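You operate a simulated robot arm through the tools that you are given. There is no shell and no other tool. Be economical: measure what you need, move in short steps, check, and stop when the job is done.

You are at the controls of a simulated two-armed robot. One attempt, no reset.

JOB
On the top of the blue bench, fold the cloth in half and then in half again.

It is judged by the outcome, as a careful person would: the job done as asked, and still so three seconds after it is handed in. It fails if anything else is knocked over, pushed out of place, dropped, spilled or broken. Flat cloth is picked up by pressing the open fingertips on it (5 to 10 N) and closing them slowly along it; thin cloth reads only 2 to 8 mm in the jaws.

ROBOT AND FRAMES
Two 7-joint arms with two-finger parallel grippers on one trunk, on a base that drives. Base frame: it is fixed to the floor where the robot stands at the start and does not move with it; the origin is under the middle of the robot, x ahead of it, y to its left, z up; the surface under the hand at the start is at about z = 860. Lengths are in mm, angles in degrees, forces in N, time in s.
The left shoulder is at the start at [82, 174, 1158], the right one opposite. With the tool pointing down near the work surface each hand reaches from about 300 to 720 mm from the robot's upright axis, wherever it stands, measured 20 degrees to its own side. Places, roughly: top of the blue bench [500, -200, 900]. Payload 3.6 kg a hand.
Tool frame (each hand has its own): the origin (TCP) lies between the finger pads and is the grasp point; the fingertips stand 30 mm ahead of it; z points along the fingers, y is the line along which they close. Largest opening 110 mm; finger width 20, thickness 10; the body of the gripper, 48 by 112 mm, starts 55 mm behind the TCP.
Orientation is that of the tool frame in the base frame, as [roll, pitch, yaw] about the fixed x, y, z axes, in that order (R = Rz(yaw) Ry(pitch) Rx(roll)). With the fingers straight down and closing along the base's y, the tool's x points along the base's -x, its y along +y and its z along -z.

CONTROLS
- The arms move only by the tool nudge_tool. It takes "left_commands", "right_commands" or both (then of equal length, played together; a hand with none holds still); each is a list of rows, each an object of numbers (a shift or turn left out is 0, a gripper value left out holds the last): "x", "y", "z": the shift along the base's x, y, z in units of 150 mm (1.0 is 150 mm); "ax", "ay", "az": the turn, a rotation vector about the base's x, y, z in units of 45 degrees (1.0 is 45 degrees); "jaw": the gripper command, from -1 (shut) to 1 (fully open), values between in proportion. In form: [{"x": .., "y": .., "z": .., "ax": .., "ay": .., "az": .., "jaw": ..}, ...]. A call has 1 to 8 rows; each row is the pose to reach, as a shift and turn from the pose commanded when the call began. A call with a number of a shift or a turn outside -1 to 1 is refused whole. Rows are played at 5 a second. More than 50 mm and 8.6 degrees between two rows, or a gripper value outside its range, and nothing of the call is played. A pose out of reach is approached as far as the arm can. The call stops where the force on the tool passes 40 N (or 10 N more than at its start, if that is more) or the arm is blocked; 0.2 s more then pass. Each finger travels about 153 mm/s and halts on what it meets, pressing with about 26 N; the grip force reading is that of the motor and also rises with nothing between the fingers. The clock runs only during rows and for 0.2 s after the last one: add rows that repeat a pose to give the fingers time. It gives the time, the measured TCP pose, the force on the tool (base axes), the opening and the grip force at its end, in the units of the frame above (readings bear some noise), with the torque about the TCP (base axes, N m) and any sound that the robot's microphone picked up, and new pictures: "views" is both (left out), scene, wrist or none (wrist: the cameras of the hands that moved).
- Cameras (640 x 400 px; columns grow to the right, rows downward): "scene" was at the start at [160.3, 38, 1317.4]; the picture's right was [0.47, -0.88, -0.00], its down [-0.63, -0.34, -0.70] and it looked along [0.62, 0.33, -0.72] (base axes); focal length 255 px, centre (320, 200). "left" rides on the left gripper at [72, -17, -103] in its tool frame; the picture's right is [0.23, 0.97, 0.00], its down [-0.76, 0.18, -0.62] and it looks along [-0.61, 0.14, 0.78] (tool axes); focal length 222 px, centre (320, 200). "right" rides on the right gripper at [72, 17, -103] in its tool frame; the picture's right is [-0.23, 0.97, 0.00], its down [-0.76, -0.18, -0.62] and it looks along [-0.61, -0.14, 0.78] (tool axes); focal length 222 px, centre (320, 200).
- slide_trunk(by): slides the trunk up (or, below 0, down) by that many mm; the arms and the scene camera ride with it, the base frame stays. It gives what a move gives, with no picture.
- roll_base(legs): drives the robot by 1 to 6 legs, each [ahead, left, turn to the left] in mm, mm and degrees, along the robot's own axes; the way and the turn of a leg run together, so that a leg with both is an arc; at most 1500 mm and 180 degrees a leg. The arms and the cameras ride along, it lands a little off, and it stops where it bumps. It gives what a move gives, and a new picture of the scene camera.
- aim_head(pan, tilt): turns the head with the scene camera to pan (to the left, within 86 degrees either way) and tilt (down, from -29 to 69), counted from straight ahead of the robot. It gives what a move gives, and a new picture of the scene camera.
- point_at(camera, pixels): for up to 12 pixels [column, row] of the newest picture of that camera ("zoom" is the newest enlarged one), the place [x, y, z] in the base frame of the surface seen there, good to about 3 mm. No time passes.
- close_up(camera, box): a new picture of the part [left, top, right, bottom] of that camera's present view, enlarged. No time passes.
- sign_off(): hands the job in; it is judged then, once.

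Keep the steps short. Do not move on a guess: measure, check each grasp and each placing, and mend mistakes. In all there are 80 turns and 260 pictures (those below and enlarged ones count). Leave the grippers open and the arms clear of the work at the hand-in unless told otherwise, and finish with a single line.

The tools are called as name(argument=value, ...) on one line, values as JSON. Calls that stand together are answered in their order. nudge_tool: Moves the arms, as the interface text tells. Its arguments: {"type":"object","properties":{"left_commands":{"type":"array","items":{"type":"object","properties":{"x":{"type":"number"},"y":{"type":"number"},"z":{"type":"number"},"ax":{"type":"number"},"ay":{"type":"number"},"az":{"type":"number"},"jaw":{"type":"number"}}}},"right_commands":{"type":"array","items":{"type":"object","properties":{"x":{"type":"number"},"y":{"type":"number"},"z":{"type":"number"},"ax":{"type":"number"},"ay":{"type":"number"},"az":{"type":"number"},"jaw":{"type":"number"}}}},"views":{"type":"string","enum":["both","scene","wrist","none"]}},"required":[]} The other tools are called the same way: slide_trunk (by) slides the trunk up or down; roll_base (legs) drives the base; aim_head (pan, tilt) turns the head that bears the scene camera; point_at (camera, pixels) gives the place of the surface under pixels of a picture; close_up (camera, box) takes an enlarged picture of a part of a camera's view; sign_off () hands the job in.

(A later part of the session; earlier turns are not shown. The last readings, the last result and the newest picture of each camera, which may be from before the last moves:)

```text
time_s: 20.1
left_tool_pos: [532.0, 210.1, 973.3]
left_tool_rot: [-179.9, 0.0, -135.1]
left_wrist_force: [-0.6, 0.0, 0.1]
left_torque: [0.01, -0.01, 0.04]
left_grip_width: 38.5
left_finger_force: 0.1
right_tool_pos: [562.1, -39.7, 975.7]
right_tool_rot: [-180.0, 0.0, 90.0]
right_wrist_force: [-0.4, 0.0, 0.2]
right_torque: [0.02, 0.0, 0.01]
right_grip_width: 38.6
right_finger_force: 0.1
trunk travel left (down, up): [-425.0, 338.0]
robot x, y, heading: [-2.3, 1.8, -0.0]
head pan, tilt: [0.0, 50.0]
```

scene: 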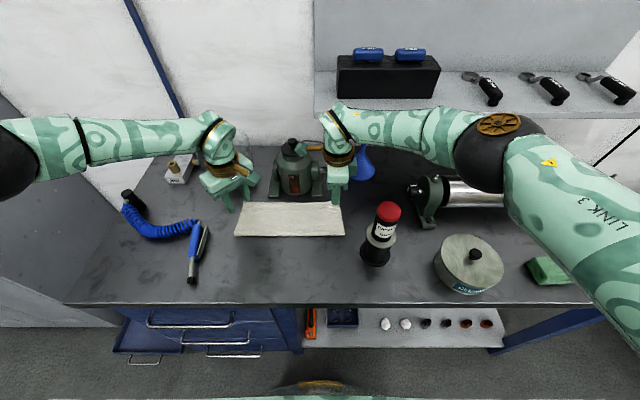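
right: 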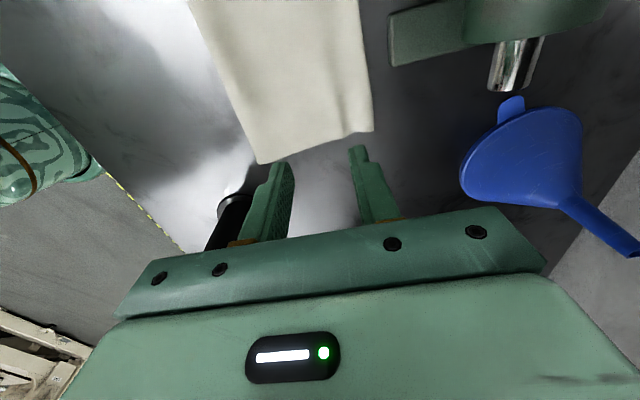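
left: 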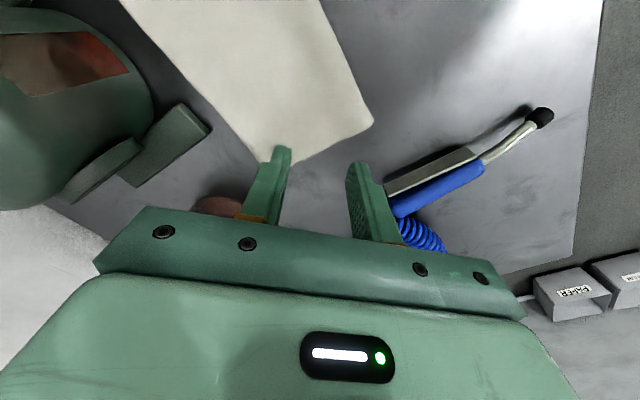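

One call was refused because a step was too big; the other did the left hand's first 45°. Now the second 45°, with the right hand retreating in smaller steps.

nudge_tool(right_commands=[{"z": 0.32}, {"z": 0.64}, {"z": 0.95}, {"z": 1.0, "y": -0.25}, {"z": 1.0, "y": -0.5}, {"z": 1.0, "y": -0.75}, {"z": 1.0, "y": -1.0}], left_commands=[{"az": -0.17}, {"az": -0.34}, {"az": -0.51}, {"az": -0.68}, {"az": -0.85}, {"az": -1.0}, {"az": -1.0}], views="both")

```text
time_s: 21.7
left_tool_pos: [531.6, 210.6, 973.8]
left_tool_rot: [-180.0, -0.1, 180.0]
left_wrist_force: [0.3, 0.0, 0.1]
left_torque: [0.01, 0.0, -0.01]
left_grip_width: 38.6
left_finger_force: 0.2
right_tool_pos: [557.8, -191.0, 1125.9]
right_tool_rot: [-180.0, -0.1, 90.1]
right_wrist_force: [-0.9, -0.4, 0.6]
right_torque: [0.04, -0.02, -0.02]
right_grip_width: 38.4
right_finger_force: 0.0
trunk travel left (down, up): [-425.0, 338.0]
robot x, y, heading: [-0.1, -0.7, -0.1]
head pan, tilt: [0.0, 50.0]
```

scene: 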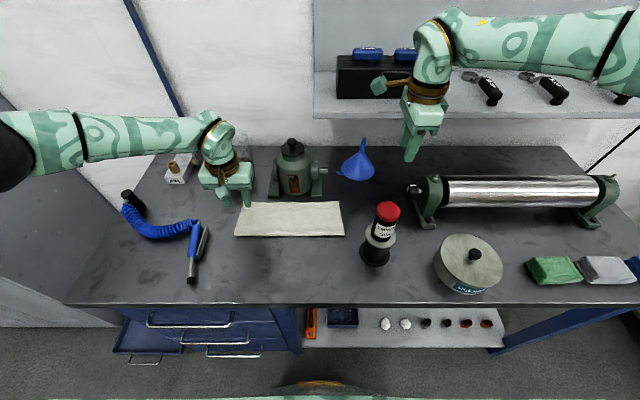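
right: 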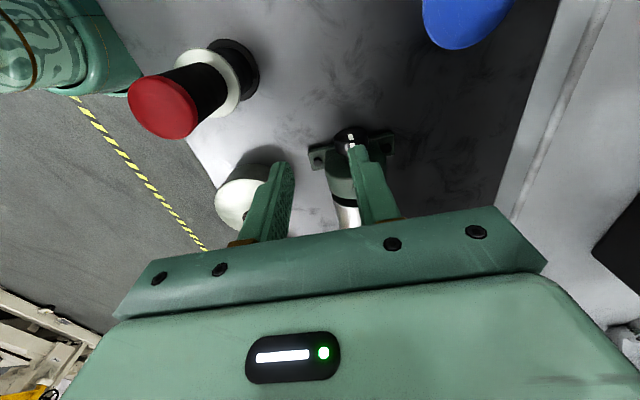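
left: 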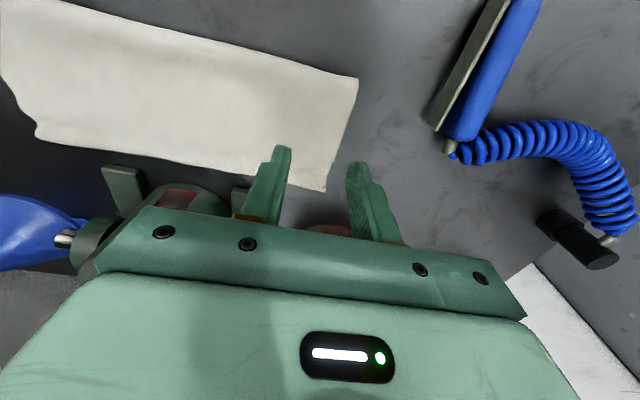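

The right hand is parked clear. I'll measure the left end edge of the strip from the left wrist view.

point_at(camera="left", pixels=[[324, 187], [331, 165], [338, 140], [346, 115], [354, 84], [300, 130], [355, 165], [440, 130]])

close_up(camera="left", box=[220, 50, 440, 210])

```text
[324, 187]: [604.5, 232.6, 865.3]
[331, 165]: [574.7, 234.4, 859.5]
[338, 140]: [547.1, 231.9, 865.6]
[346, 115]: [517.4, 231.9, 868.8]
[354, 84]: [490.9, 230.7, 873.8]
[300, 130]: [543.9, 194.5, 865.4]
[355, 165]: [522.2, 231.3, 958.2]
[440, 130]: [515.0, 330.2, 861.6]
```

```text
2.50 times, centred on (330, 130) of left
```

zoom: 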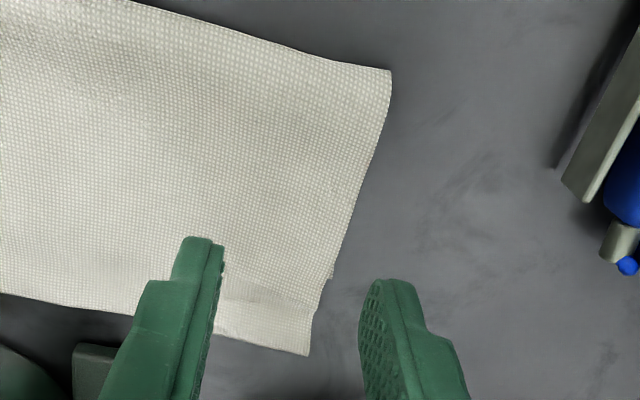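

The close-up shows a step at zoom (328,278). The upper layer seems to overhang the lower by about 28 mm at the back (604 against 574). I'll check the whole back edge.

close_up(camera="scene", box=[225, 190, 355, 245])

point_at(camera="scene", pixels=[[246, 204], [270, 204], [290, 204], [310, 204], [325, 203], [339, 203], [341, 215], [344, 232]])

point_at(camera="left", pixels=[[240, 170], [150, 150], [100, 144], [45, 135], [37, 120], [20, 100]])

```text
4.92 times, centred on (290, 218) of scene
```

zoom: 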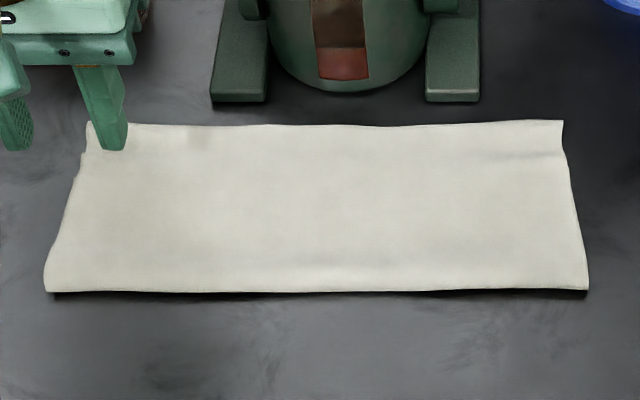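

```text
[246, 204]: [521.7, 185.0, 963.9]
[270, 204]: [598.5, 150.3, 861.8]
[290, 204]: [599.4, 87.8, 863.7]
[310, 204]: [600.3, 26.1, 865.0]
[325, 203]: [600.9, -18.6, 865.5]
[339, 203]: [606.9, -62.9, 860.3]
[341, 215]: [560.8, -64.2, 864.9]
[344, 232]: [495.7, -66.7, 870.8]
```

```text
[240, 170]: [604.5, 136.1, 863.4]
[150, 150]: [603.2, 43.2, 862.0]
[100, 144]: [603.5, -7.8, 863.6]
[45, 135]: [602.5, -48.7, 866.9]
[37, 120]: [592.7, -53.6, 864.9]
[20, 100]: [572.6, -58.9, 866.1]
```

The upper layer's back edge is uniformly at x≈603 and the lower's at 573, a 30 mm mismatch that should be fixed. I'll re-grip only the overhang with jaws closing along y, which keeps the bodies narrow near the jug and grinder, and move it about 30 mm toward me. First I'll check the extents of the jug and grinder.

aim_head(pan=5, tilt=45)

close_up(camera="scene", box=[200, 100, 440, 250])

```text
time_s: 22.3
left_tool_pos: [531.8, 210.7, 973.4]
left_tool_rot: [-179.9, 0.0, -179.8]
left_wrist_force: [0.4, 0.0, -0.1]
left_torque: [-0.02, -0.02, 0.04]
left_grip_width: 38.4
left_finger_force: 0.1
right_tool_pos: [558.3, -187.6, 1125.5]
right_tool_rot: [-179.9, 0.0, 90.0]
right_wrist_force: [-0.6, -0.1, 0.2]
right_torque: [-0.04, -0.01, 0.01]
right_grip_width: 38.4
right_finger_force: 0.0
trunk travel left (down, up): [-425.0, 338.0]
robot x, y, heading: [0.7, 1.5, -0.0]
head pan, tilt: [5.0, 45.0]
```

scene: 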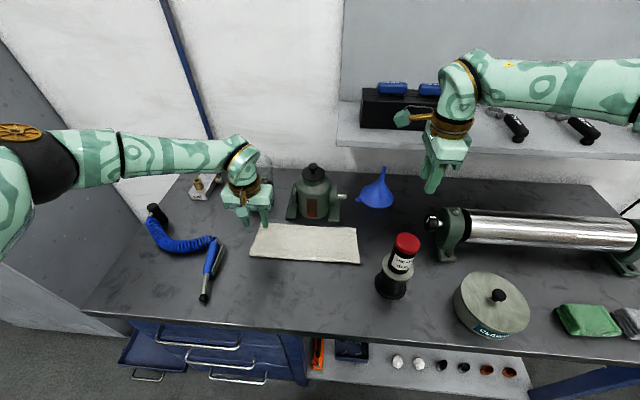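

```text
2.67 times, centred on (320, 175) of scene
```

zoom: 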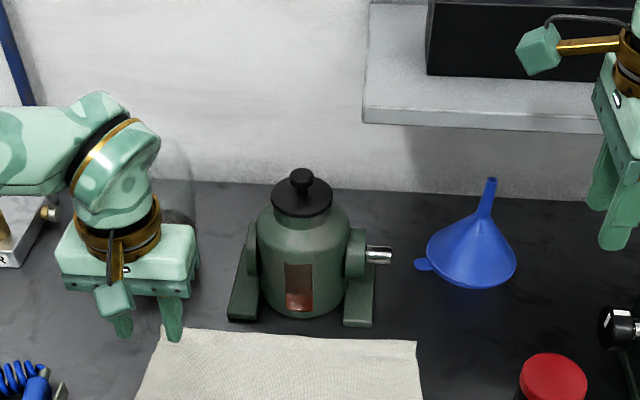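

The jug's front face is at x≈660 and the grinder's feet start at 607, so y-closing hands (±24 mm in x) are safe at x≈590. I'll turn the right hand's yaw back, 45° now, and move the left over to x≈590.

nudge_tool(right_commands=[{"az": 0.17}, {"az": 0.34}, {"az": 0.51}, {"az": 0.68}, {"az": 0.85}, {"az": 1.0}], left_commands=[{"x": 0.2}, {"x": 0.39, "y": 0.01}, {"x": 0.39, "y": 0.01}, {"x": 0.39, "y": 0.01}, {"x": 0.39, "y": 0.01}, {"x": 0.39, "y": 0.01}], views="none")

nudge_tool(right_commands=[{"az": 0.17}, {"az": 0.34}, {"az": 0.51}, {"az": 0.68}, {"az": 0.85, "x": 0.1}, {"az": 1.0, "x": 0.2}], left_commands=[{"z": -0.1}, {"z": -0.2}, {"z": -0.3}, {"z": -0.3}, {"z": -0.3}, {"z": -0.3}], views="both")

```text
time_s: 23.7
left_tool_pos: [590.7, 209.6, 971.9]
left_tool_rot: [-180.0, 0.0, -179.9]
left_wrist_force: [0.5, -0.5, 0.1]
left_torque: [-0.01, -0.02, -0.04]
left_grip_width: 38.7
left_finger_force: 0.1
left hand out of reach, approached as far as the arm can: row 2, 3, 4
right_tool_pos: [560.1, -188.4, 1122.1]
right_tool_rot: [179.9, 0.1, 135.1]
right_wrist_force: [-0.2, 0.6, 0.5]
right_torque: [0.0, 0.01, 0.04]
right_grip_width: 38.5
right_finger_force: 0.1
trunk travel left (down, up): [-425.0, 338.0]
robot x, y, heading: [3.4, -0.9, -0.3]
head pan, tilt: [5.0, 45.0]
```

```text
time_s: 25.1
left_tool_pos: [589.1, 209.0, 964.4]
left_tool_rot: [-180.0, 0.1, -179.9]
left_wrist_force: [0.0, 0.3, 0.0]
left_torque: [0.01, 0.0, -0.01]
left_grip_width: 38.3
left_finger_force: 0.0
left hand out of reach, approached as far as the arm can: row 1, 2, 3, 4, 5, 6
right_tool_pos: [583.5, -190.7, 1123.6]
right_tool_rot: [-180.0, 0.0, 176.7]
right_wrist_force: [0.1, 0.5, -0.2]
right_torque: [-0.06, -0.04, -0.01]
right_grip_width: 38.5
right_finger_force: 0.0
right hand out of reach, approached as far as the arm can: row 6
trunk travel left (down, up): [-425.0, 338.0]
robot x, y, heading: [-3.8, -5.2, -0.1]
head pan, tilt: [5.0, 45.0]
```

scene: 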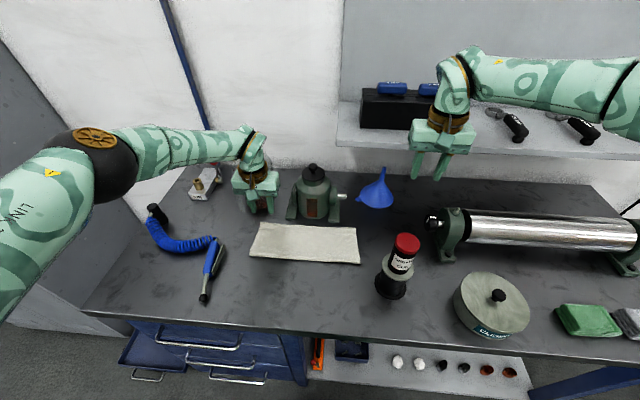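
right: 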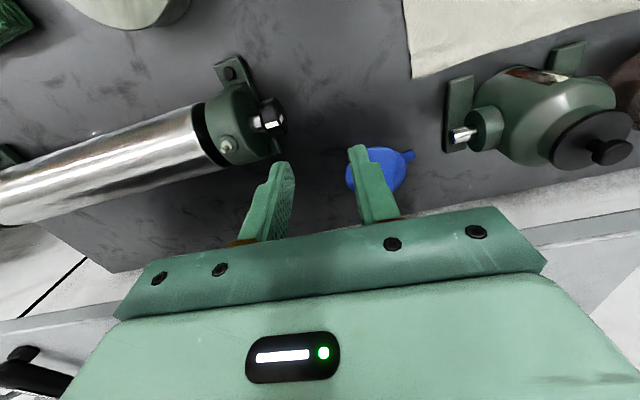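
left: 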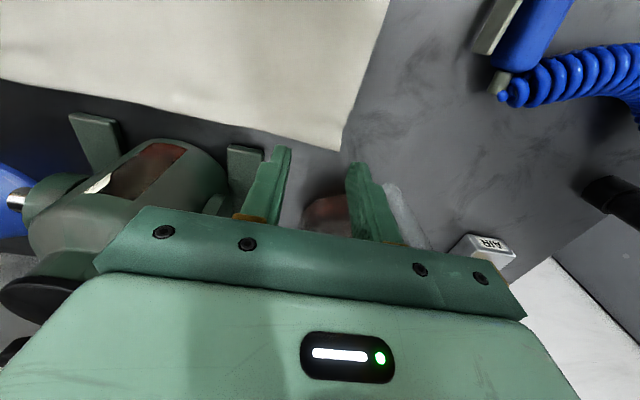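

The left hand is at its reach limit because the trunk is raised. I'll lift the left hand 120 mm first, then lower the trunk 90 mm.

nudge_tool(left_commands=[{"z": 0.3, "x": -0.1}, {"z": 0.6, "x": -0.2}, {"z": 0.9, "x": -0.3}, {"z": 1.0, "x": -0.3}], views="none")

slide_trunk(by=-90)

```text
time_s: 26.1
left_tool_pos: [543.9, 209.9, 1114.1]
left_tool_rot: [180.0, -0.1, -180.0]
left_wrist_force: [0.1, -0.6, -0.3]
left_torque: [0.0, -0.03, -0.01]
left_grip_width: 38.2
left_finger_force: 0.0
right_tool_pos: [584.1, -191.4, 1122.4]
right_tool_rot: [-180.0, -0.1, 176.7]
right_wrist_force: [-0.1, 0.4, 0.3]
right_torque: [0.01, 0.01, 0.04]
right_grip_width: 38.8
right_finger_force: 0.0
trunk travel left (down, up): [-425.0, 338.0]
robot x, y, heading: [-1.8, 0.8, 0.2]
head pan, tilt: [5.0, 45.0]
```

```text
time_s: 27.4
left_tool_pos: [543.2, 211.0, 1024.7]
left_tool_rot: [-180.0, -0.1, -179.9]
left_wrist_force: [0.2, 0.1, 0.2]
left_torque: [-0.02, -0.03, 0.0]
left_grip_width: 38.2
left_finger_force: 0.1
right_tool_pos: [582.1, -189.6, 1034.3]
right_tool_rot: [180.0, 0.1, 176.7]
right_wrist_force: [-0.7, 0.3, 0.3]
right_torque: [-0.02, -0.03, 0.04]
right_grip_width: 38.6
right_finger_force: 0.1
trunk travel left (down, up): [-335.0, 428.0]
robot x, y, heading: [-0.1, -3.5, -0.2]
head pan, tilt: [5.0, 45.0]
```

Now I'll move both hands over the overhang near the corners, staying about 45 mm above.

nudge_tool(right_commands=[{"y": 0.33}, {"y": 0.66}, {"y": 1.0}, {"y": 1.0, "z": -0.3}, {"y": 1.0, "z": -0.6, "x": 0.04}, {"y": 1.0, "z": -0.67, "x": 0.04, "az": 0.07}, {"y": 1.0, "z": -0.67, "x": 0.04, "az": 0.07}], left_commands=[{"x": 0.1}, {"x": 0.3}, {"x": 0.31}, {"x": 0.31, "z": -0.3}, {"x": 0.31, "z": -0.6}, {"x": 0.31, "z": -0.6}, {"x": 0.31, "z": -0.6}], views="both")

```text
refused: row 3 steps farther than a row can; nothing moved
```

nudge_tool(right_commands=[{"y": 0.3}, {"y": 0.6}, {"y": 0.9}, {"y": 1.0, "z": -0.2}, {"y": 1.0, "z": -0.45, "x": 0.04}, {"y": 1.0, "z": -0.67, "x": 0.04, "az": 0.07}, {"y": 1.0, "z": -0.67, "x": 0.04, "az": 0.07}], left_commands=[{"x": 0.1}, {"x": 0.3}, {"x": 0.31}, {"x": 0.31, "z": -0.2}, {"x": 0.31, "z": -0.45}, {"x": 0.31, "z": -0.6}, {"x": 0.31, "z": -0.6}], views="both")

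```text
time_s: 29.0
left_tool_pos: [590.9, 213.6, 933.3]
left_tool_rot: [-179.8, 0.1, -179.9]
left_wrist_force: [0.5, -0.3, -0.7]
left_torque: [-0.01, 0.01, 0.0]
left_grip_width: 38.6
left_finger_force: 0.0
right_tool_pos: [591.2, -39.5, 930.8]
right_tool_rot: [-180.0, 0.0, 179.9]
right_wrist_force: [0.1, -0.3, 0.0]
right_torque: [-0.01, 0.0, -0.01]
right_grip_width: 38.6
right_finger_force: 0.0
trunk travel left (down, up): [-335.0, 428.0]
robot x, y, heading: [1.7, -0.1, 0.3]
head pan, tilt: [5.0, 45.0]
```

scene: 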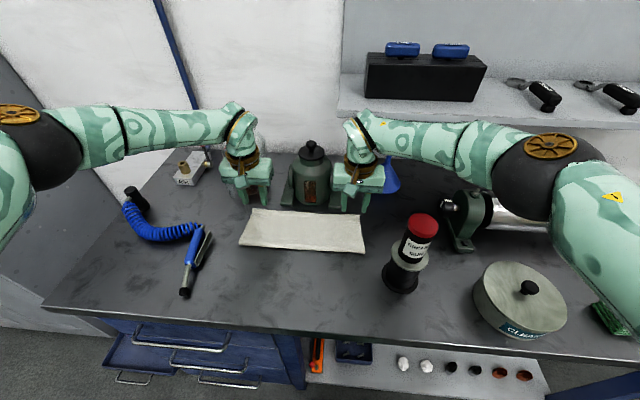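
right: 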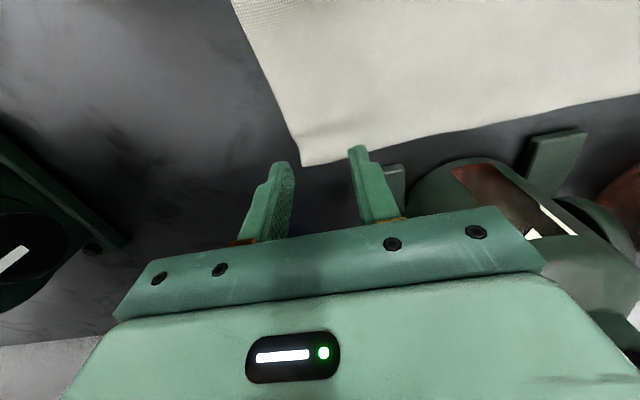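
left: 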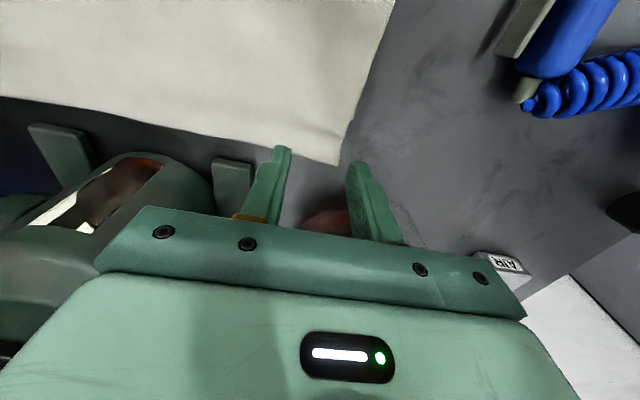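

Both hands are in position. I'll measure the corners: right view (304,163), left view (336,162).

point_at(camera="right", pixels=[[305, 162], [303, 145], [290, 125], [330, 158], [395, 175]])

point_at(camera="left", pixels=[[334, 160], [340, 145], [350, 120], [300, 152], [235, 165]])

point_at(camera="scene", pixels=[[450, 135], [470, 160], [423, 222], [480, 130], [500, 200]])

```text
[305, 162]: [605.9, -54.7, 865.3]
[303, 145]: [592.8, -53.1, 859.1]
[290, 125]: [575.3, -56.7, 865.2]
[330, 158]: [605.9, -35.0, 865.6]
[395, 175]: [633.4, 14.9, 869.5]
```

```text
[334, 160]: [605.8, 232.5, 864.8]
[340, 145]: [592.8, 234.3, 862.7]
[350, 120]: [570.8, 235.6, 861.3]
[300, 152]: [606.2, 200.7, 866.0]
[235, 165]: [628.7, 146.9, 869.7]
```

```text
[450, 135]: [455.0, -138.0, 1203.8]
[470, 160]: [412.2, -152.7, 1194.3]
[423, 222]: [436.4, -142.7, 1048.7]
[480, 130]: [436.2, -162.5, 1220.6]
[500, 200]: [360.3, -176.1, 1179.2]
```

The right edge is at y≈-54 and the left edge at 233. I'll shift right by +6 mm and left by -2 mm, and lower to near contact.

nudge_tool(right_commands=[{"y": 0.043, "z": -0.1}, {"y": 0.043, "z": -0.2}, {"y": 0.043, "z": -0.25}, {"y": 0.043, "z": -0.25}], left_commands=[{"y": -0.013, "z": -0.1}, {"y": -0.013, "z": -0.2}, {"y": -0.013, "z": -0.27}, {"y": -0.013, "z": -0.27}], views="none")

```text
time_s: 30.0
left_tool_pos: [590.4, 208.9, 895.6]
left_tool_rot: [-179.8, 0.0, -179.9]
left_wrist_force: [-0.3, 0.5, -0.4]
left_torque: [0.02, 0.03, 0.01]
left_grip_width: 38.5
left_finger_force: 0.0
right_tool_pos: [590.1, -33.6, 894.2]
right_tool_rot: [-180.0, -0.1, 179.8]
right_wrist_force: [0.1, -0.1, 0.6]
right_torque: [-0.01, 0.04, 0.0]
right_grip_width: 38.6
right_finger_force: 0.1
trunk travel left (down, up): [-335.0, 428.0]
robot x, y, heading: [-1.8, 1.6, 0.2]
head pan, tilt: [5.0, 45.0]
```

nudge_tool(right_commands=[{"z": -0.01}, {"z": -0.02}, {"z": -0.02}], left_commands=[{"z": -0.01}, {"z": -0.025}, {"z": -0.025}], views="none")

```text
time_s: 30.8
left_tool_pos: [590.7, 208.2, 891.9]
left_tool_rot: [-179.9, -0.1, -179.9]
left_wrist_force: [-0.6, 0.7, 1.4]
left_torque: [0.02, -0.03, 0.01]
left_grip_width: 38.3
left_finger_force: 0.1
right_tool_pos: [589.7, -32.8, 891.2]
right_tool_rot: [-179.9, 0.1, 179.8]
right_wrist_force: [-0.5, -1.3, 3.9]
right_torque: [-0.04, 0.0, 0.02]
right_grip_width: 38.6
right_finger_force: 0.0
trunk travel left (down, up): [-335.0, 428.0]
robot x, y, heading: [-1.1, -1.4, -0.2]
head pan, tilt: [5.0, 45.0]
```

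I have light contact on both (1.4 N and 3.9 N). I'll press slightly more and close slowly.

nudge_tool(right_commands=[{"z": -0.002}, {"z": -0.002, "jaw": -0.42}, {"z": -0.002, "jaw": -0.52}, {"z": -0.002, "jaw": -0.62}, {"z": -0.002, "jaw": -0.72}, {"z": -0.002, "jaw": -0.82}, {"z": -0.002, "jaw": -1}, {"z": -0.002, "jaw": -1}], left_commands=[{"z": -0.006}, {"z": -0.006, "jaw": -0.42}, {"z": -0.006, "jaw": -0.52}, {"z": -0.006, "jaw": -0.62}, {"z": -0.006, "jaw": -0.72}, {"z": -0.006, "jaw": -0.82}, {"z": -0.006, "jaw": -1}, {"z": -0.006, "jaw": -1}], views="wrist")

```text
time_s: 32.6
left_tool_pos: [589.2, 206.7, 890.9]
left_tool_rot: [-179.9, 0.1, -180.0]
left_wrist_force: [-0.9, -12.5, 16.7]
left_torque: [-0.36, -0.02, 0.01]
left_grip_width: 2.5
left_finger_force: 26.2
right_tool_pos: [587.9, -33.4, 891.8]
right_tool_rot: [179.9, 0.1, 179.8]
right_wrist_force: [-0.3, 11.1, 1.6]
right_torque: [0.31, -0.01, 0.03]
right_grip_width: 2.0
right_finger_force: 25.8
trunk travel left (down, up): [-335.0, 428.0]
robot x, y, heading: [0.1, -0.8, -0.1]
head pan, tilt: [5.0, 45.0]
```

right: 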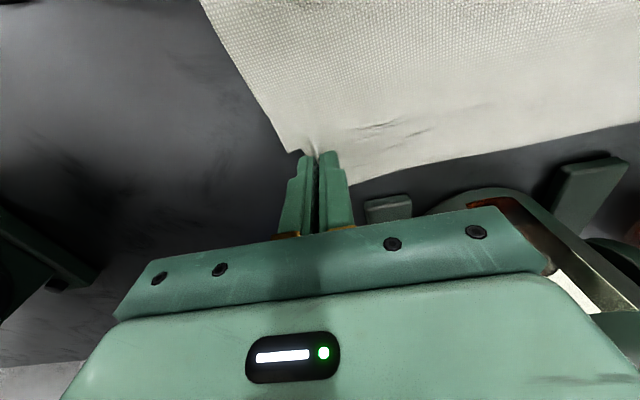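
left: 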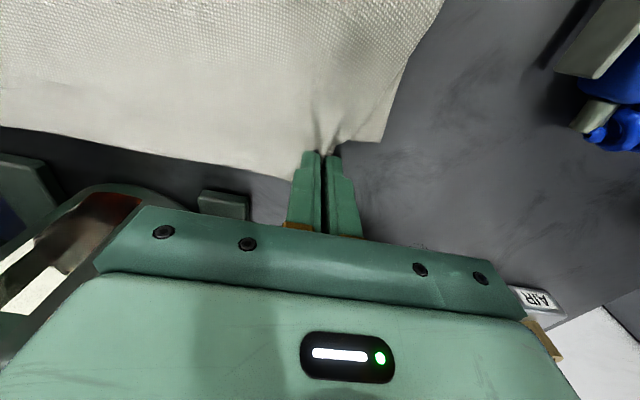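

The readings are 2.5 and 2.0 mm, a thin pinch. I'll lift 25 mm gently and check whether the overhang comes along.

nudge_tool(right_commands=[{"z": 0.06}, {"z": 0.12, "x": -0.03}, {"z": 0.18, "x": -0.06}, {"z": 0.18, "x": -0.06}], left_commands=[{"z": 0.06}, {"z": 0.12, "x": -0.03}, {"z": 0.18, "x": -0.06}, {"z": 0.18, "x": -0.06}], views="both")

close_up(camera="scene", box=[210, 150, 400, 270])

```text
time_s: 33.6
left_tool_pos: [580.1, 208.5, 914.8]
left_tool_rot: [-180.0, -0.1, -179.9]
left_wrist_force: [-0.1, -13.0, 0.0]
left_torque: [-0.41, 0.0, -0.04]
left_grip_width: 2.4
left_finger_force: 26.0
right_tool_pos: [581.6, -33.7, 918.8]
right_tool_rot: [-180.0, -0.1, 179.8]
right_wrist_force: [0.9, 13.4, -0.1]
right_torque: [0.41, 0.01, -0.02]
right_grip_width: 2.1
right_finger_force: 26.8
trunk travel left (down, up): [-335.0, 428.0]
robot x, y, heading: [-0.8, -1.0, -0.2]
head pan, tilt: [5.0, 45.0]
```

scene: 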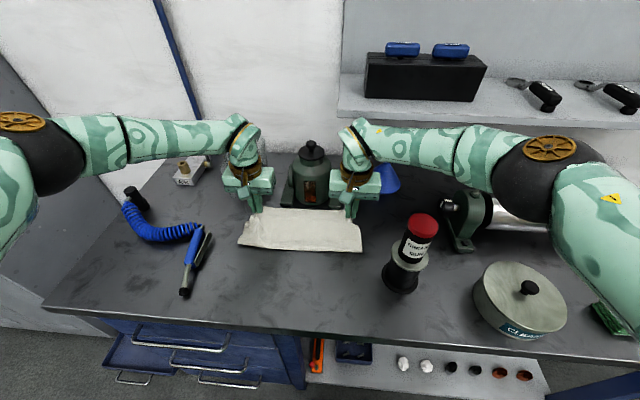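
right: 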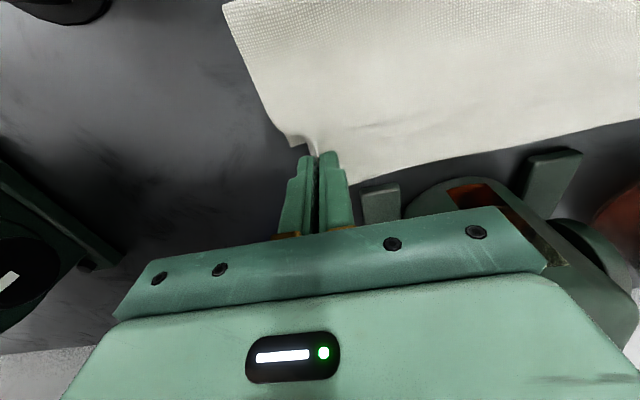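
left: 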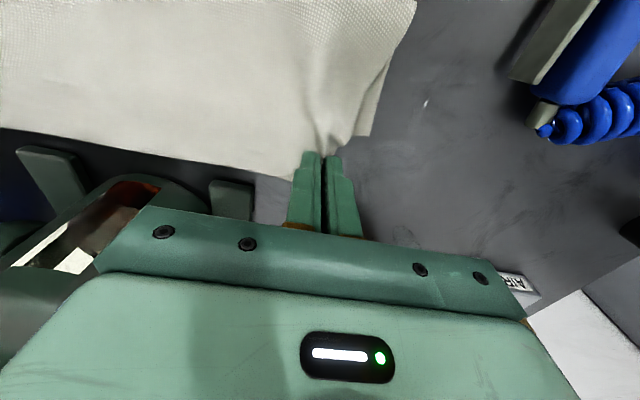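

```text
3.33 times, centred on (305, 210) of scene
```

zoom: 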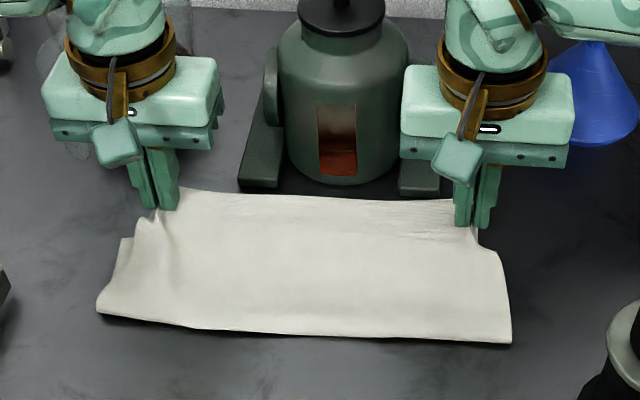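

The overhang is held on both sides but the hands are pulling against each other at 13 N. I'll ease each inward about 6 mm, lift a bit more, and shift back toward me to x≈560.

nudge_tool(right_commands=[{"y": 0.03, "z": 0.1}, {"y": 0.04, "z": 0.17, "x": -0.05}, {"y": 0.04, "z": 0.17, "x": -0.1}, {"y": 0.04, "z": 0.12, "x": -0.14}, {"y": 0.04, "z": 0.0, "x": -0.15}, {"y": 0.04, "z": -0.08, "x": -0.15}, {"y": 0.04, "z": -0.08, "x": -0.15}], left_commands=[{"y": -0.03, "z": 0.1}, {"y": -0.04, "z": 0.17, "x": -0.05}, {"y": -0.04, "z": 0.17, "x": -0.1}, {"y": -0.04, "z": 0.12, "x": -0.14}, {"y": -0.04, "z": 0.0, "x": -0.15}, {"y": -0.04, "z": -0.08, "x": -0.15}, {"y": -0.04, "z": -0.08, "x": -0.15}], views="both")

close_up(camera="scene", box=[210, 150, 400, 270])

```text
time_s: 35.2
left_tool_pos: [558.5, 201.6, 903.5]
left_tool_rot: [-180.0, -0.1, -179.9]
left_wrist_force: [-0.5, 0.4, 0.2]
left_torque: [0.0, -0.02, -0.01]
left_grip_width: 2.4
left_finger_force: 26.2
right_tool_pos: [559.0, -26.0, 905.6]
right_tool_rot: [180.0, -0.2, 179.8]
right_wrist_force: [0.5, -0.6, 0.8]
right_torque: [-0.06, -0.01, 0.0]
right_grip_width: 2.3
right_finger_force: 25.7
trunk travel left (down, up): [-335.0, 428.0]
robot x, y, heading: [3.2, 2.5, 0.1]
head pan, tilt: [5.0, 45.0]
```

scene: 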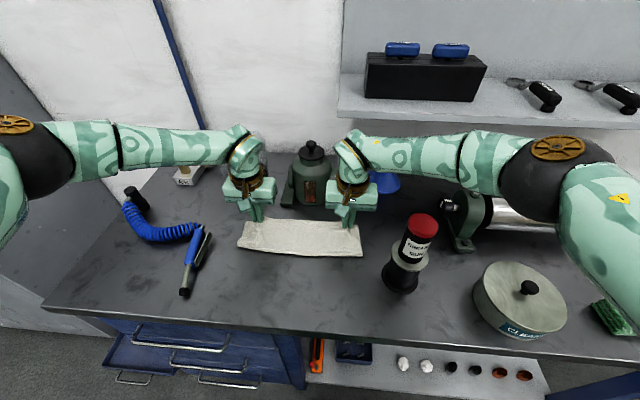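
right: 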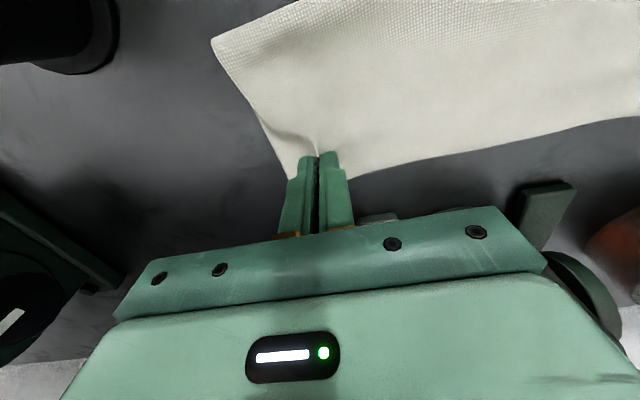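
left: 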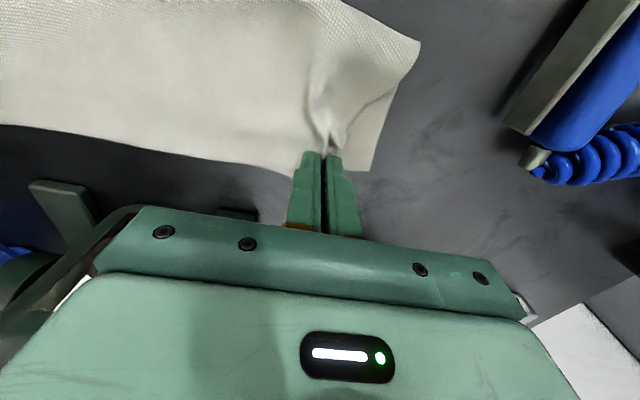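

```text
3.33 times, centred on (305, 210) of scene
```

zoom: 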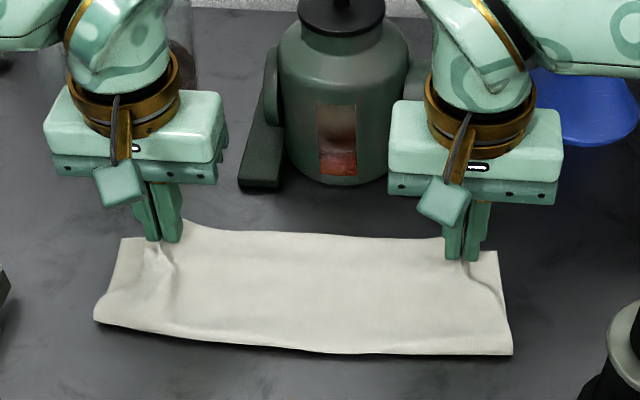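

The edge is back by about 30 mm. I'll spread the hands outward again, lower 6 mm, release, and lift.

nudge_tool(right_commands=[{"y": -0.04, "z": -0.03}, {"y": -0.04, "z": -0.05}, {"y": -0.04, "z": -0.05, "jaw": -0.7}, {"y": -0.04, "z": -0.05, "jaw": -0.4}, {"y": -0.04, "z": -0.05, "jaw": -0.3}, {"y": -0.04, "z": 0.15}, {"y": -0.04, "z": 0.4}, {"y": -0.04, "z": 0.6}], left_commands=[{"y": 0.04, "z": -0.02}, {"y": 0.04, "z": -0.04}, {"y": 0.04, "z": -0.04, "jaw": -0.7}, {"y": 0.04, "z": -0.04, "jaw": -0.4}, {"y": 0.04, "z": -0.04, "jaw": -0.3}, {"y": 0.04, "z": 0.15}, {"y": 0.04, "z": 0.4}, {"y": 0.04, "z": 0.6}], views="both")

close_up(camera="scene", box=[210, 150, 400, 270])

close_up(camera="left", box=[220, 20, 460, 200])

close_up(camera="right", box=[180, 20, 420, 200])

```text
time_s: 37.0
left_tool_pos: [558.7, 212.8, 995.3]
left_tool_rot: [-179.9, 0.0, -179.9]
left_wrist_force: [0.6, 0.8, -0.8]
left_torque: [0.01, -0.05, -0.06]
left_grip_width: 38.6
left_finger_force: 0.0
right_tool_pos: [558.7, -30.4, 998.8]
right_tool_rot: [-180.0, 0.0, 179.8]
right_wrist_force: [0.5, -0.2, -0.1]
right_torque: [0.02, 0.01, 0.0]
right_grip_width: 38.6
right_finger_force: 0.0
trunk travel left (down, up): [-335.0, 428.0]
robot x, y, heading: [-0.2, 3.0, 0.1]
head pan, tilt: [5.0, 45.0]
```

scene: 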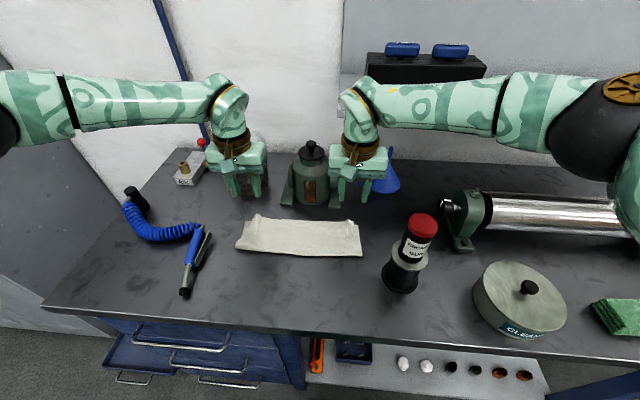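
right: 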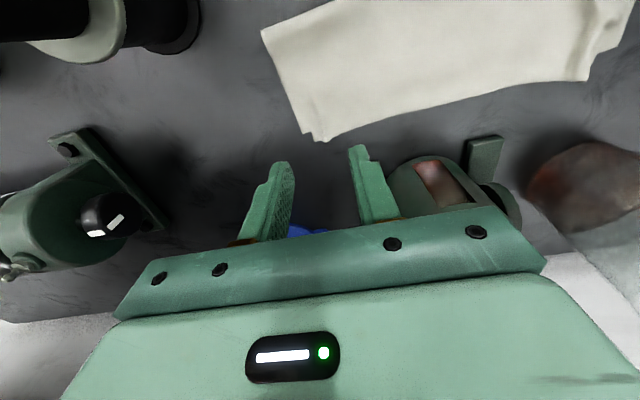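
left: 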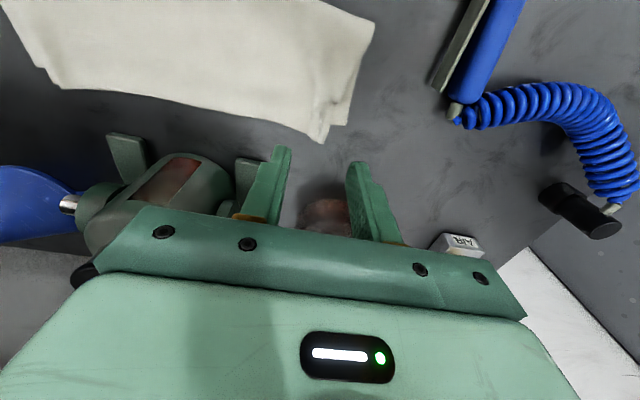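

```text
3.33 times, centred on (305, 210) of scene
```

zoom: 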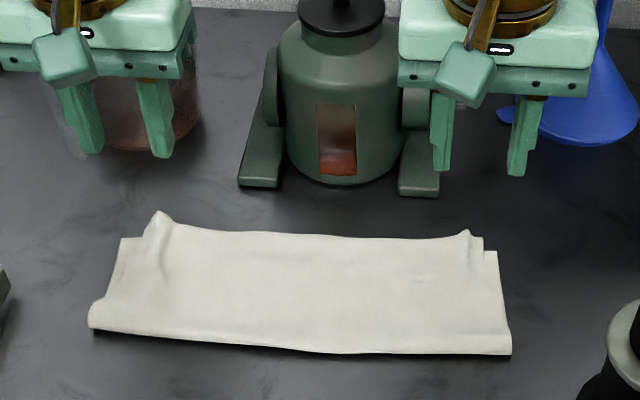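

```text
2.22 times, centred on (340, 110) of left
```

zoom: 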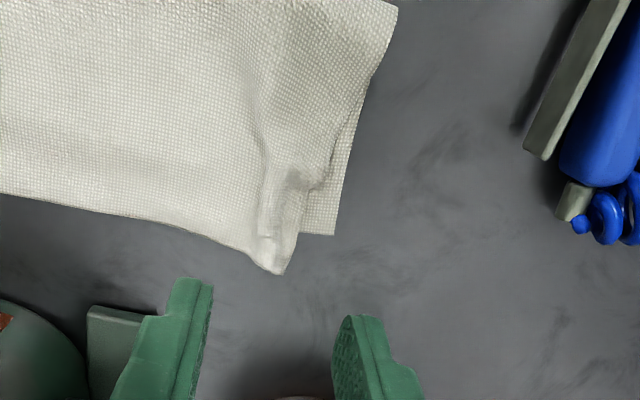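

```text
2.22 times, centred on (300, 110) of right
```

zoom: 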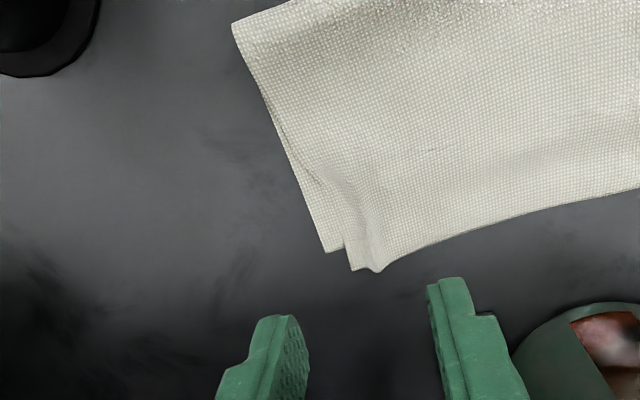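

Now the back edges align to within a few mm, but the upper layer is gathered at the two back corners (ridges). I'll measure the ridge positions so I can smooth them outward.

point_at(camera="left", pixels=[[325, 140], [318, 110], [342, 122], [347, 95], [338, 85], [374, 30], [250, 112], [70, 88], [300, 110]])

point_at(camera="right", pixels=[[321, 139], [313, 137], [305, 130], [318, 120], [350, 130], [450, 102], [266, 35], [300, 95]])

```text
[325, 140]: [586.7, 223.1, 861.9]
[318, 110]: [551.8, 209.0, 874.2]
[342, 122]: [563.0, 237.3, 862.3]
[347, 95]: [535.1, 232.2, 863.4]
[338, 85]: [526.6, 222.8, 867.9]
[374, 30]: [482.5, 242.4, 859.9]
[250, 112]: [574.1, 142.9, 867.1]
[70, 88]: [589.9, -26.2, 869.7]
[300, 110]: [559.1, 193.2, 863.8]
```

```text
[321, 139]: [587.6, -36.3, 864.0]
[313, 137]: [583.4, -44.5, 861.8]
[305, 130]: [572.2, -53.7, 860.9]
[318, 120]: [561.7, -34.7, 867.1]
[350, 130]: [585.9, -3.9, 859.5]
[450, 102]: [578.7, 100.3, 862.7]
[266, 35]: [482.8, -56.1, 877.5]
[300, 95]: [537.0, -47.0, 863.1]
```

The ridges are at y≈209 (left) and y≈-35 (right), x≈555–585. I'll close the jaws, come down just inboard of each ridge, and then smooth outward.

nudge_tool(right_commands=[{"x": 0.06, "y": 0.08, "z": -0.15, "jaw": -1}, {"x": 0.06, "y": 0.08, "z": -0.4}, {"x": 0.06, "y": 0.08, "z": -0.6}, {"x": 0.06, "y": 0.08, "z": -0.68}, {"x": 0.06, "y": 0.08, "z": -0.69}, {"x": 0.06, "y": 0.08, "z": -0.69}], left_commands=[{"x": 0.06, "y": -0.13, "z": -0.15, "jaw": -1}, {"x": 0.06, "y": -0.13, "z": -0.4}, {"x": 0.06, "y": -0.13, "z": -0.6}, {"x": 0.06, "y": -0.13, "z": -0.65}, {"x": 0.06, "y": -0.13, "z": -0.66}, {"x": 0.06, "y": -0.13, "z": -0.66}], views="wrist")

```text
time_s: 38.4
left_tool_pos: [566.2, 189.9, 895.2]
left_tool_rot: [-179.9, -0.1, -179.9]
left_wrist_force: [-0.2, 0.5, -0.3]
left_torque: [-0.02, 0.0, -0.01]
left_grip_width: 0.3
left_finger_force: 26.3
right_tool_pos: [569.0, -20.1, 892.3]
right_tool_rot: [-180.0, -0.1, 179.8]
right_wrist_force: [0.1, 0.0, 0.1]
right_torque: [-0.02, 0.01, 0.02]
right_grip_width: 0.0
right_finger_force: 26.1
trunk travel left (down, up): [-335.0, 428.0]
robot x, y, heading: [-0.5, 1.7, 0.0]
head pan, tilt: [5.0, 45.0]
```

right: 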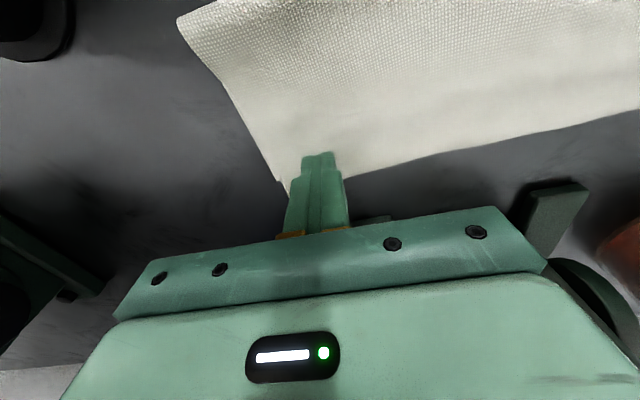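
left: 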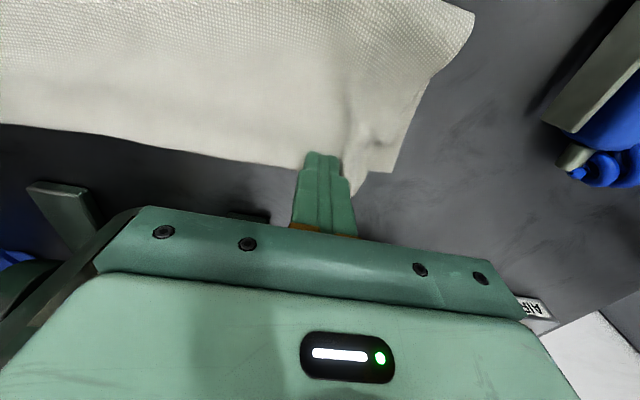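

I'll press lightly and drag outward about 35 mm with each hand.

nudge_tool(right_commands=[{"z": -0.008}, {"z": -0.01}, {"z": -0.01, "y": -0.06}, {"z": -0.01, "y": -0.12}, {"z": -0.01, "y": -0.18}, {"z": -0.01, "y": -0.24}, {"z": -0.01, "y": -0.24}], left_commands=[{"z": -0.015}, {"z": -0.022}, {"z": -0.022, "y": 0.06}, {"z": -0.022, "y": 0.12}, {"z": -0.022, "y": 0.18}, {"z": -0.022, "y": 0.24}, {"z": -0.022, "y": 0.28}], views="wrist")

```text
time_s: 40.0
left_tool_pos: [567.1, 232.0, 892.4]
left_tool_rot: [-179.9, -0.1, -179.8]
left_wrist_force: [-0.2, -0.2, 1.6]
left_torque: [0.04, 0.0, -0.01]
left_grip_width: 0.0
left_finger_force: 26.3
right_tool_pos: [566.1, -57.0, 892.3]
right_tool_rot: [-179.9, 0.0, 179.8]
right_wrist_force: [0.5, 1.5, 6.3]
right_torque: [0.04, -0.03, -0.02]
right_grip_width: 0.0
right_finger_force: 25.4
trunk travel left (down, up): [-335.0, 428.0]
robot x, y, heading: [0.4, 1.9, -0.0]
head pan, tilt: [5.0, 45.0]
```

right: 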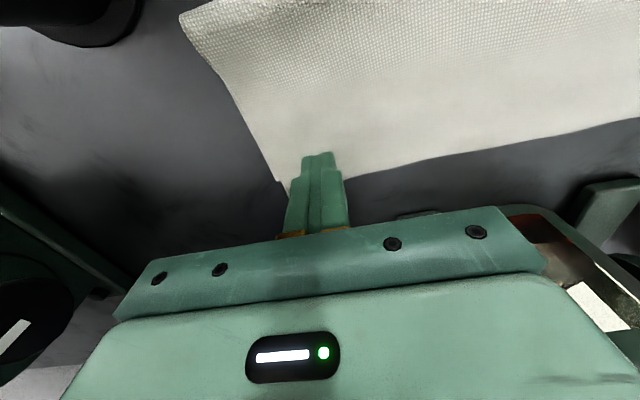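
left: 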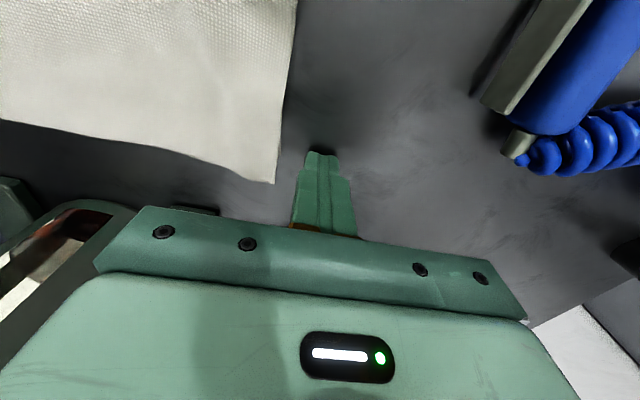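

The right finger dragged the whole cloth a little to the right, and the corners look flat now. I'll lift both hands and inspect.

nudge_tool(right_commands=[{"z": 0.15}, {"z": 0.4}, {"z": 0.7}, {"z": 0.7, "jaw": -0.3}], left_commands=[{"z": 0.15}, {"z": 0.4}, {"z": 0.7}, {"z": 0.7, "jaw": -0.3}], views="both")

close_up(camera="scene", box=[230, 170, 420, 290])

close_up(camera="left", box=[120, 0, 340, 160])

close_up(camera="right", box=[200, 0, 420, 160])

```text
time_s: 41.0
left_tool_pos: [567.3, 232.0, 995.9]
left_tool_rot: [179.9, -0.1, -179.9]
left_wrist_force: [-0.8, -0.1, 0.3]
left_torque: [0.0, -0.04, -0.03]
left_grip_width: 38.5
left_finger_force: 0.0
right_tool_pos: [567.2, -57.0, 996.9]
right_tool_rot: [179.9, -0.1, 179.8]
right_wrist_force: [0.6, 0.1, -1.1]
right_torque: [0.02, -0.03, 0.02]
right_grip_width: 38.5
right_finger_force: 0.1
trunk travel left (down, up): [-335.0, 428.0]
robot x, y, heading: [-1.1, 0.8, 0.0]
head pan, tilt: [5.0, 45.0]
```

scene: 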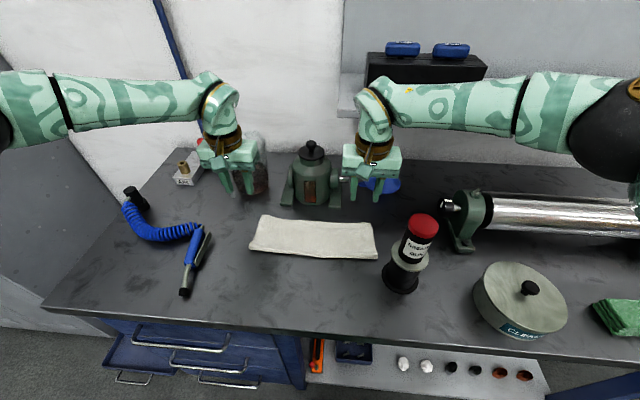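
right: 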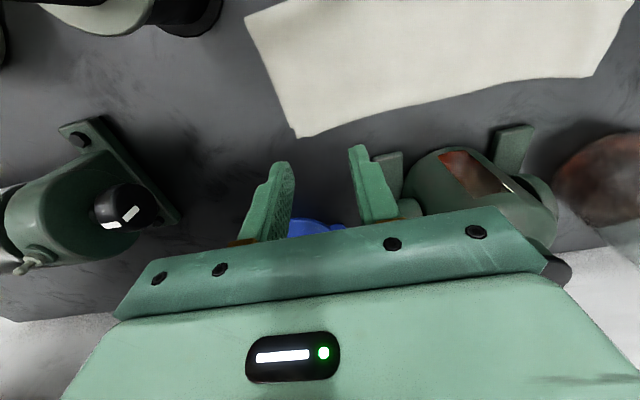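
left: 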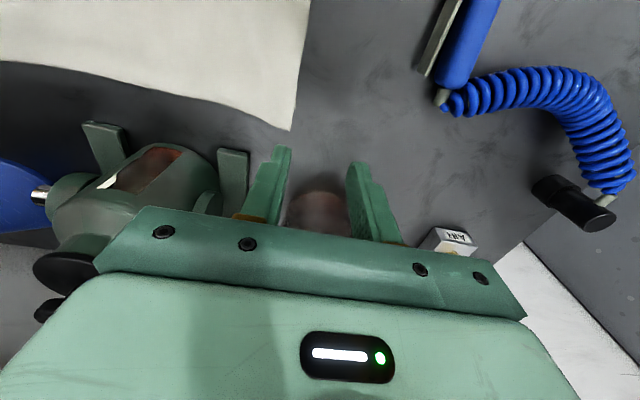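

```text
3.33 times, centred on (325, 230) of scene
```

zoom: 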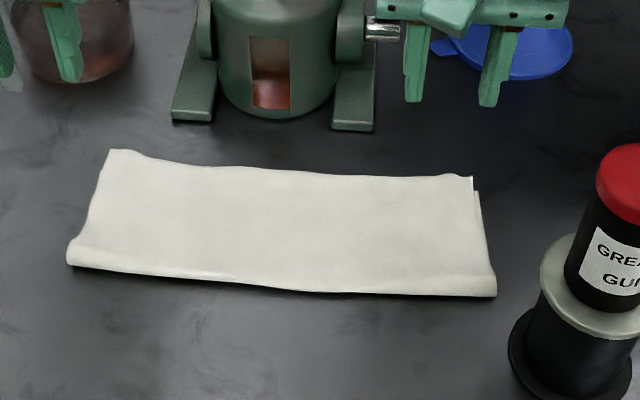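

```text
2.50 times, centred on (230, 80) of left
```

zoom: 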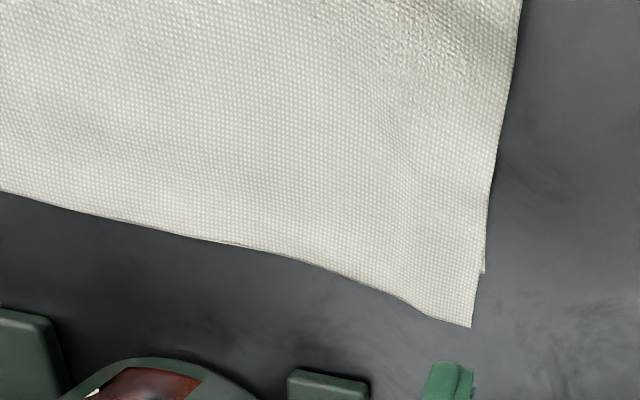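

```text
2.50 times, centred on (310, 80) of right
```

zoom: 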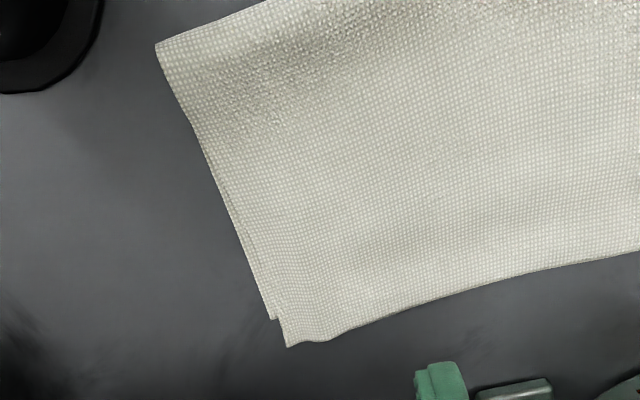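

Now the half fold is neat, with the layers within about 10 mm. I'll measure the strip for the second fold.

point_at(camera="left", pixels=[[289, 127], [293, 110], [296, 85], [300, 55], [305, 25], [250, 60]])

point_at(camera="right", pixels=[[301, 134], [290, 110], [270, 60], [251, 20], [320, 70]])

point_at(camera="scene", pixels=[[252, 248], [300, 254], [350, 257], [375, 257]])

```text
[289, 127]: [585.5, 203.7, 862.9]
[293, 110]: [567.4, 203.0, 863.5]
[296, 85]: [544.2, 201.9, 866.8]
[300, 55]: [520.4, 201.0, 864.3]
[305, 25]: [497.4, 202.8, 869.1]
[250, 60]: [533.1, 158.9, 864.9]
```

```text
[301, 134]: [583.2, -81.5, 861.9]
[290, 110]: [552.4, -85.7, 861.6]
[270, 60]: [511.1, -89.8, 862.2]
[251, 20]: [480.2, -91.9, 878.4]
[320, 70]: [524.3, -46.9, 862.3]
```

```text
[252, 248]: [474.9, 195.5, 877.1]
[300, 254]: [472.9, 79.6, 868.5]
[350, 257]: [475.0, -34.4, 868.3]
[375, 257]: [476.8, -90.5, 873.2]
```

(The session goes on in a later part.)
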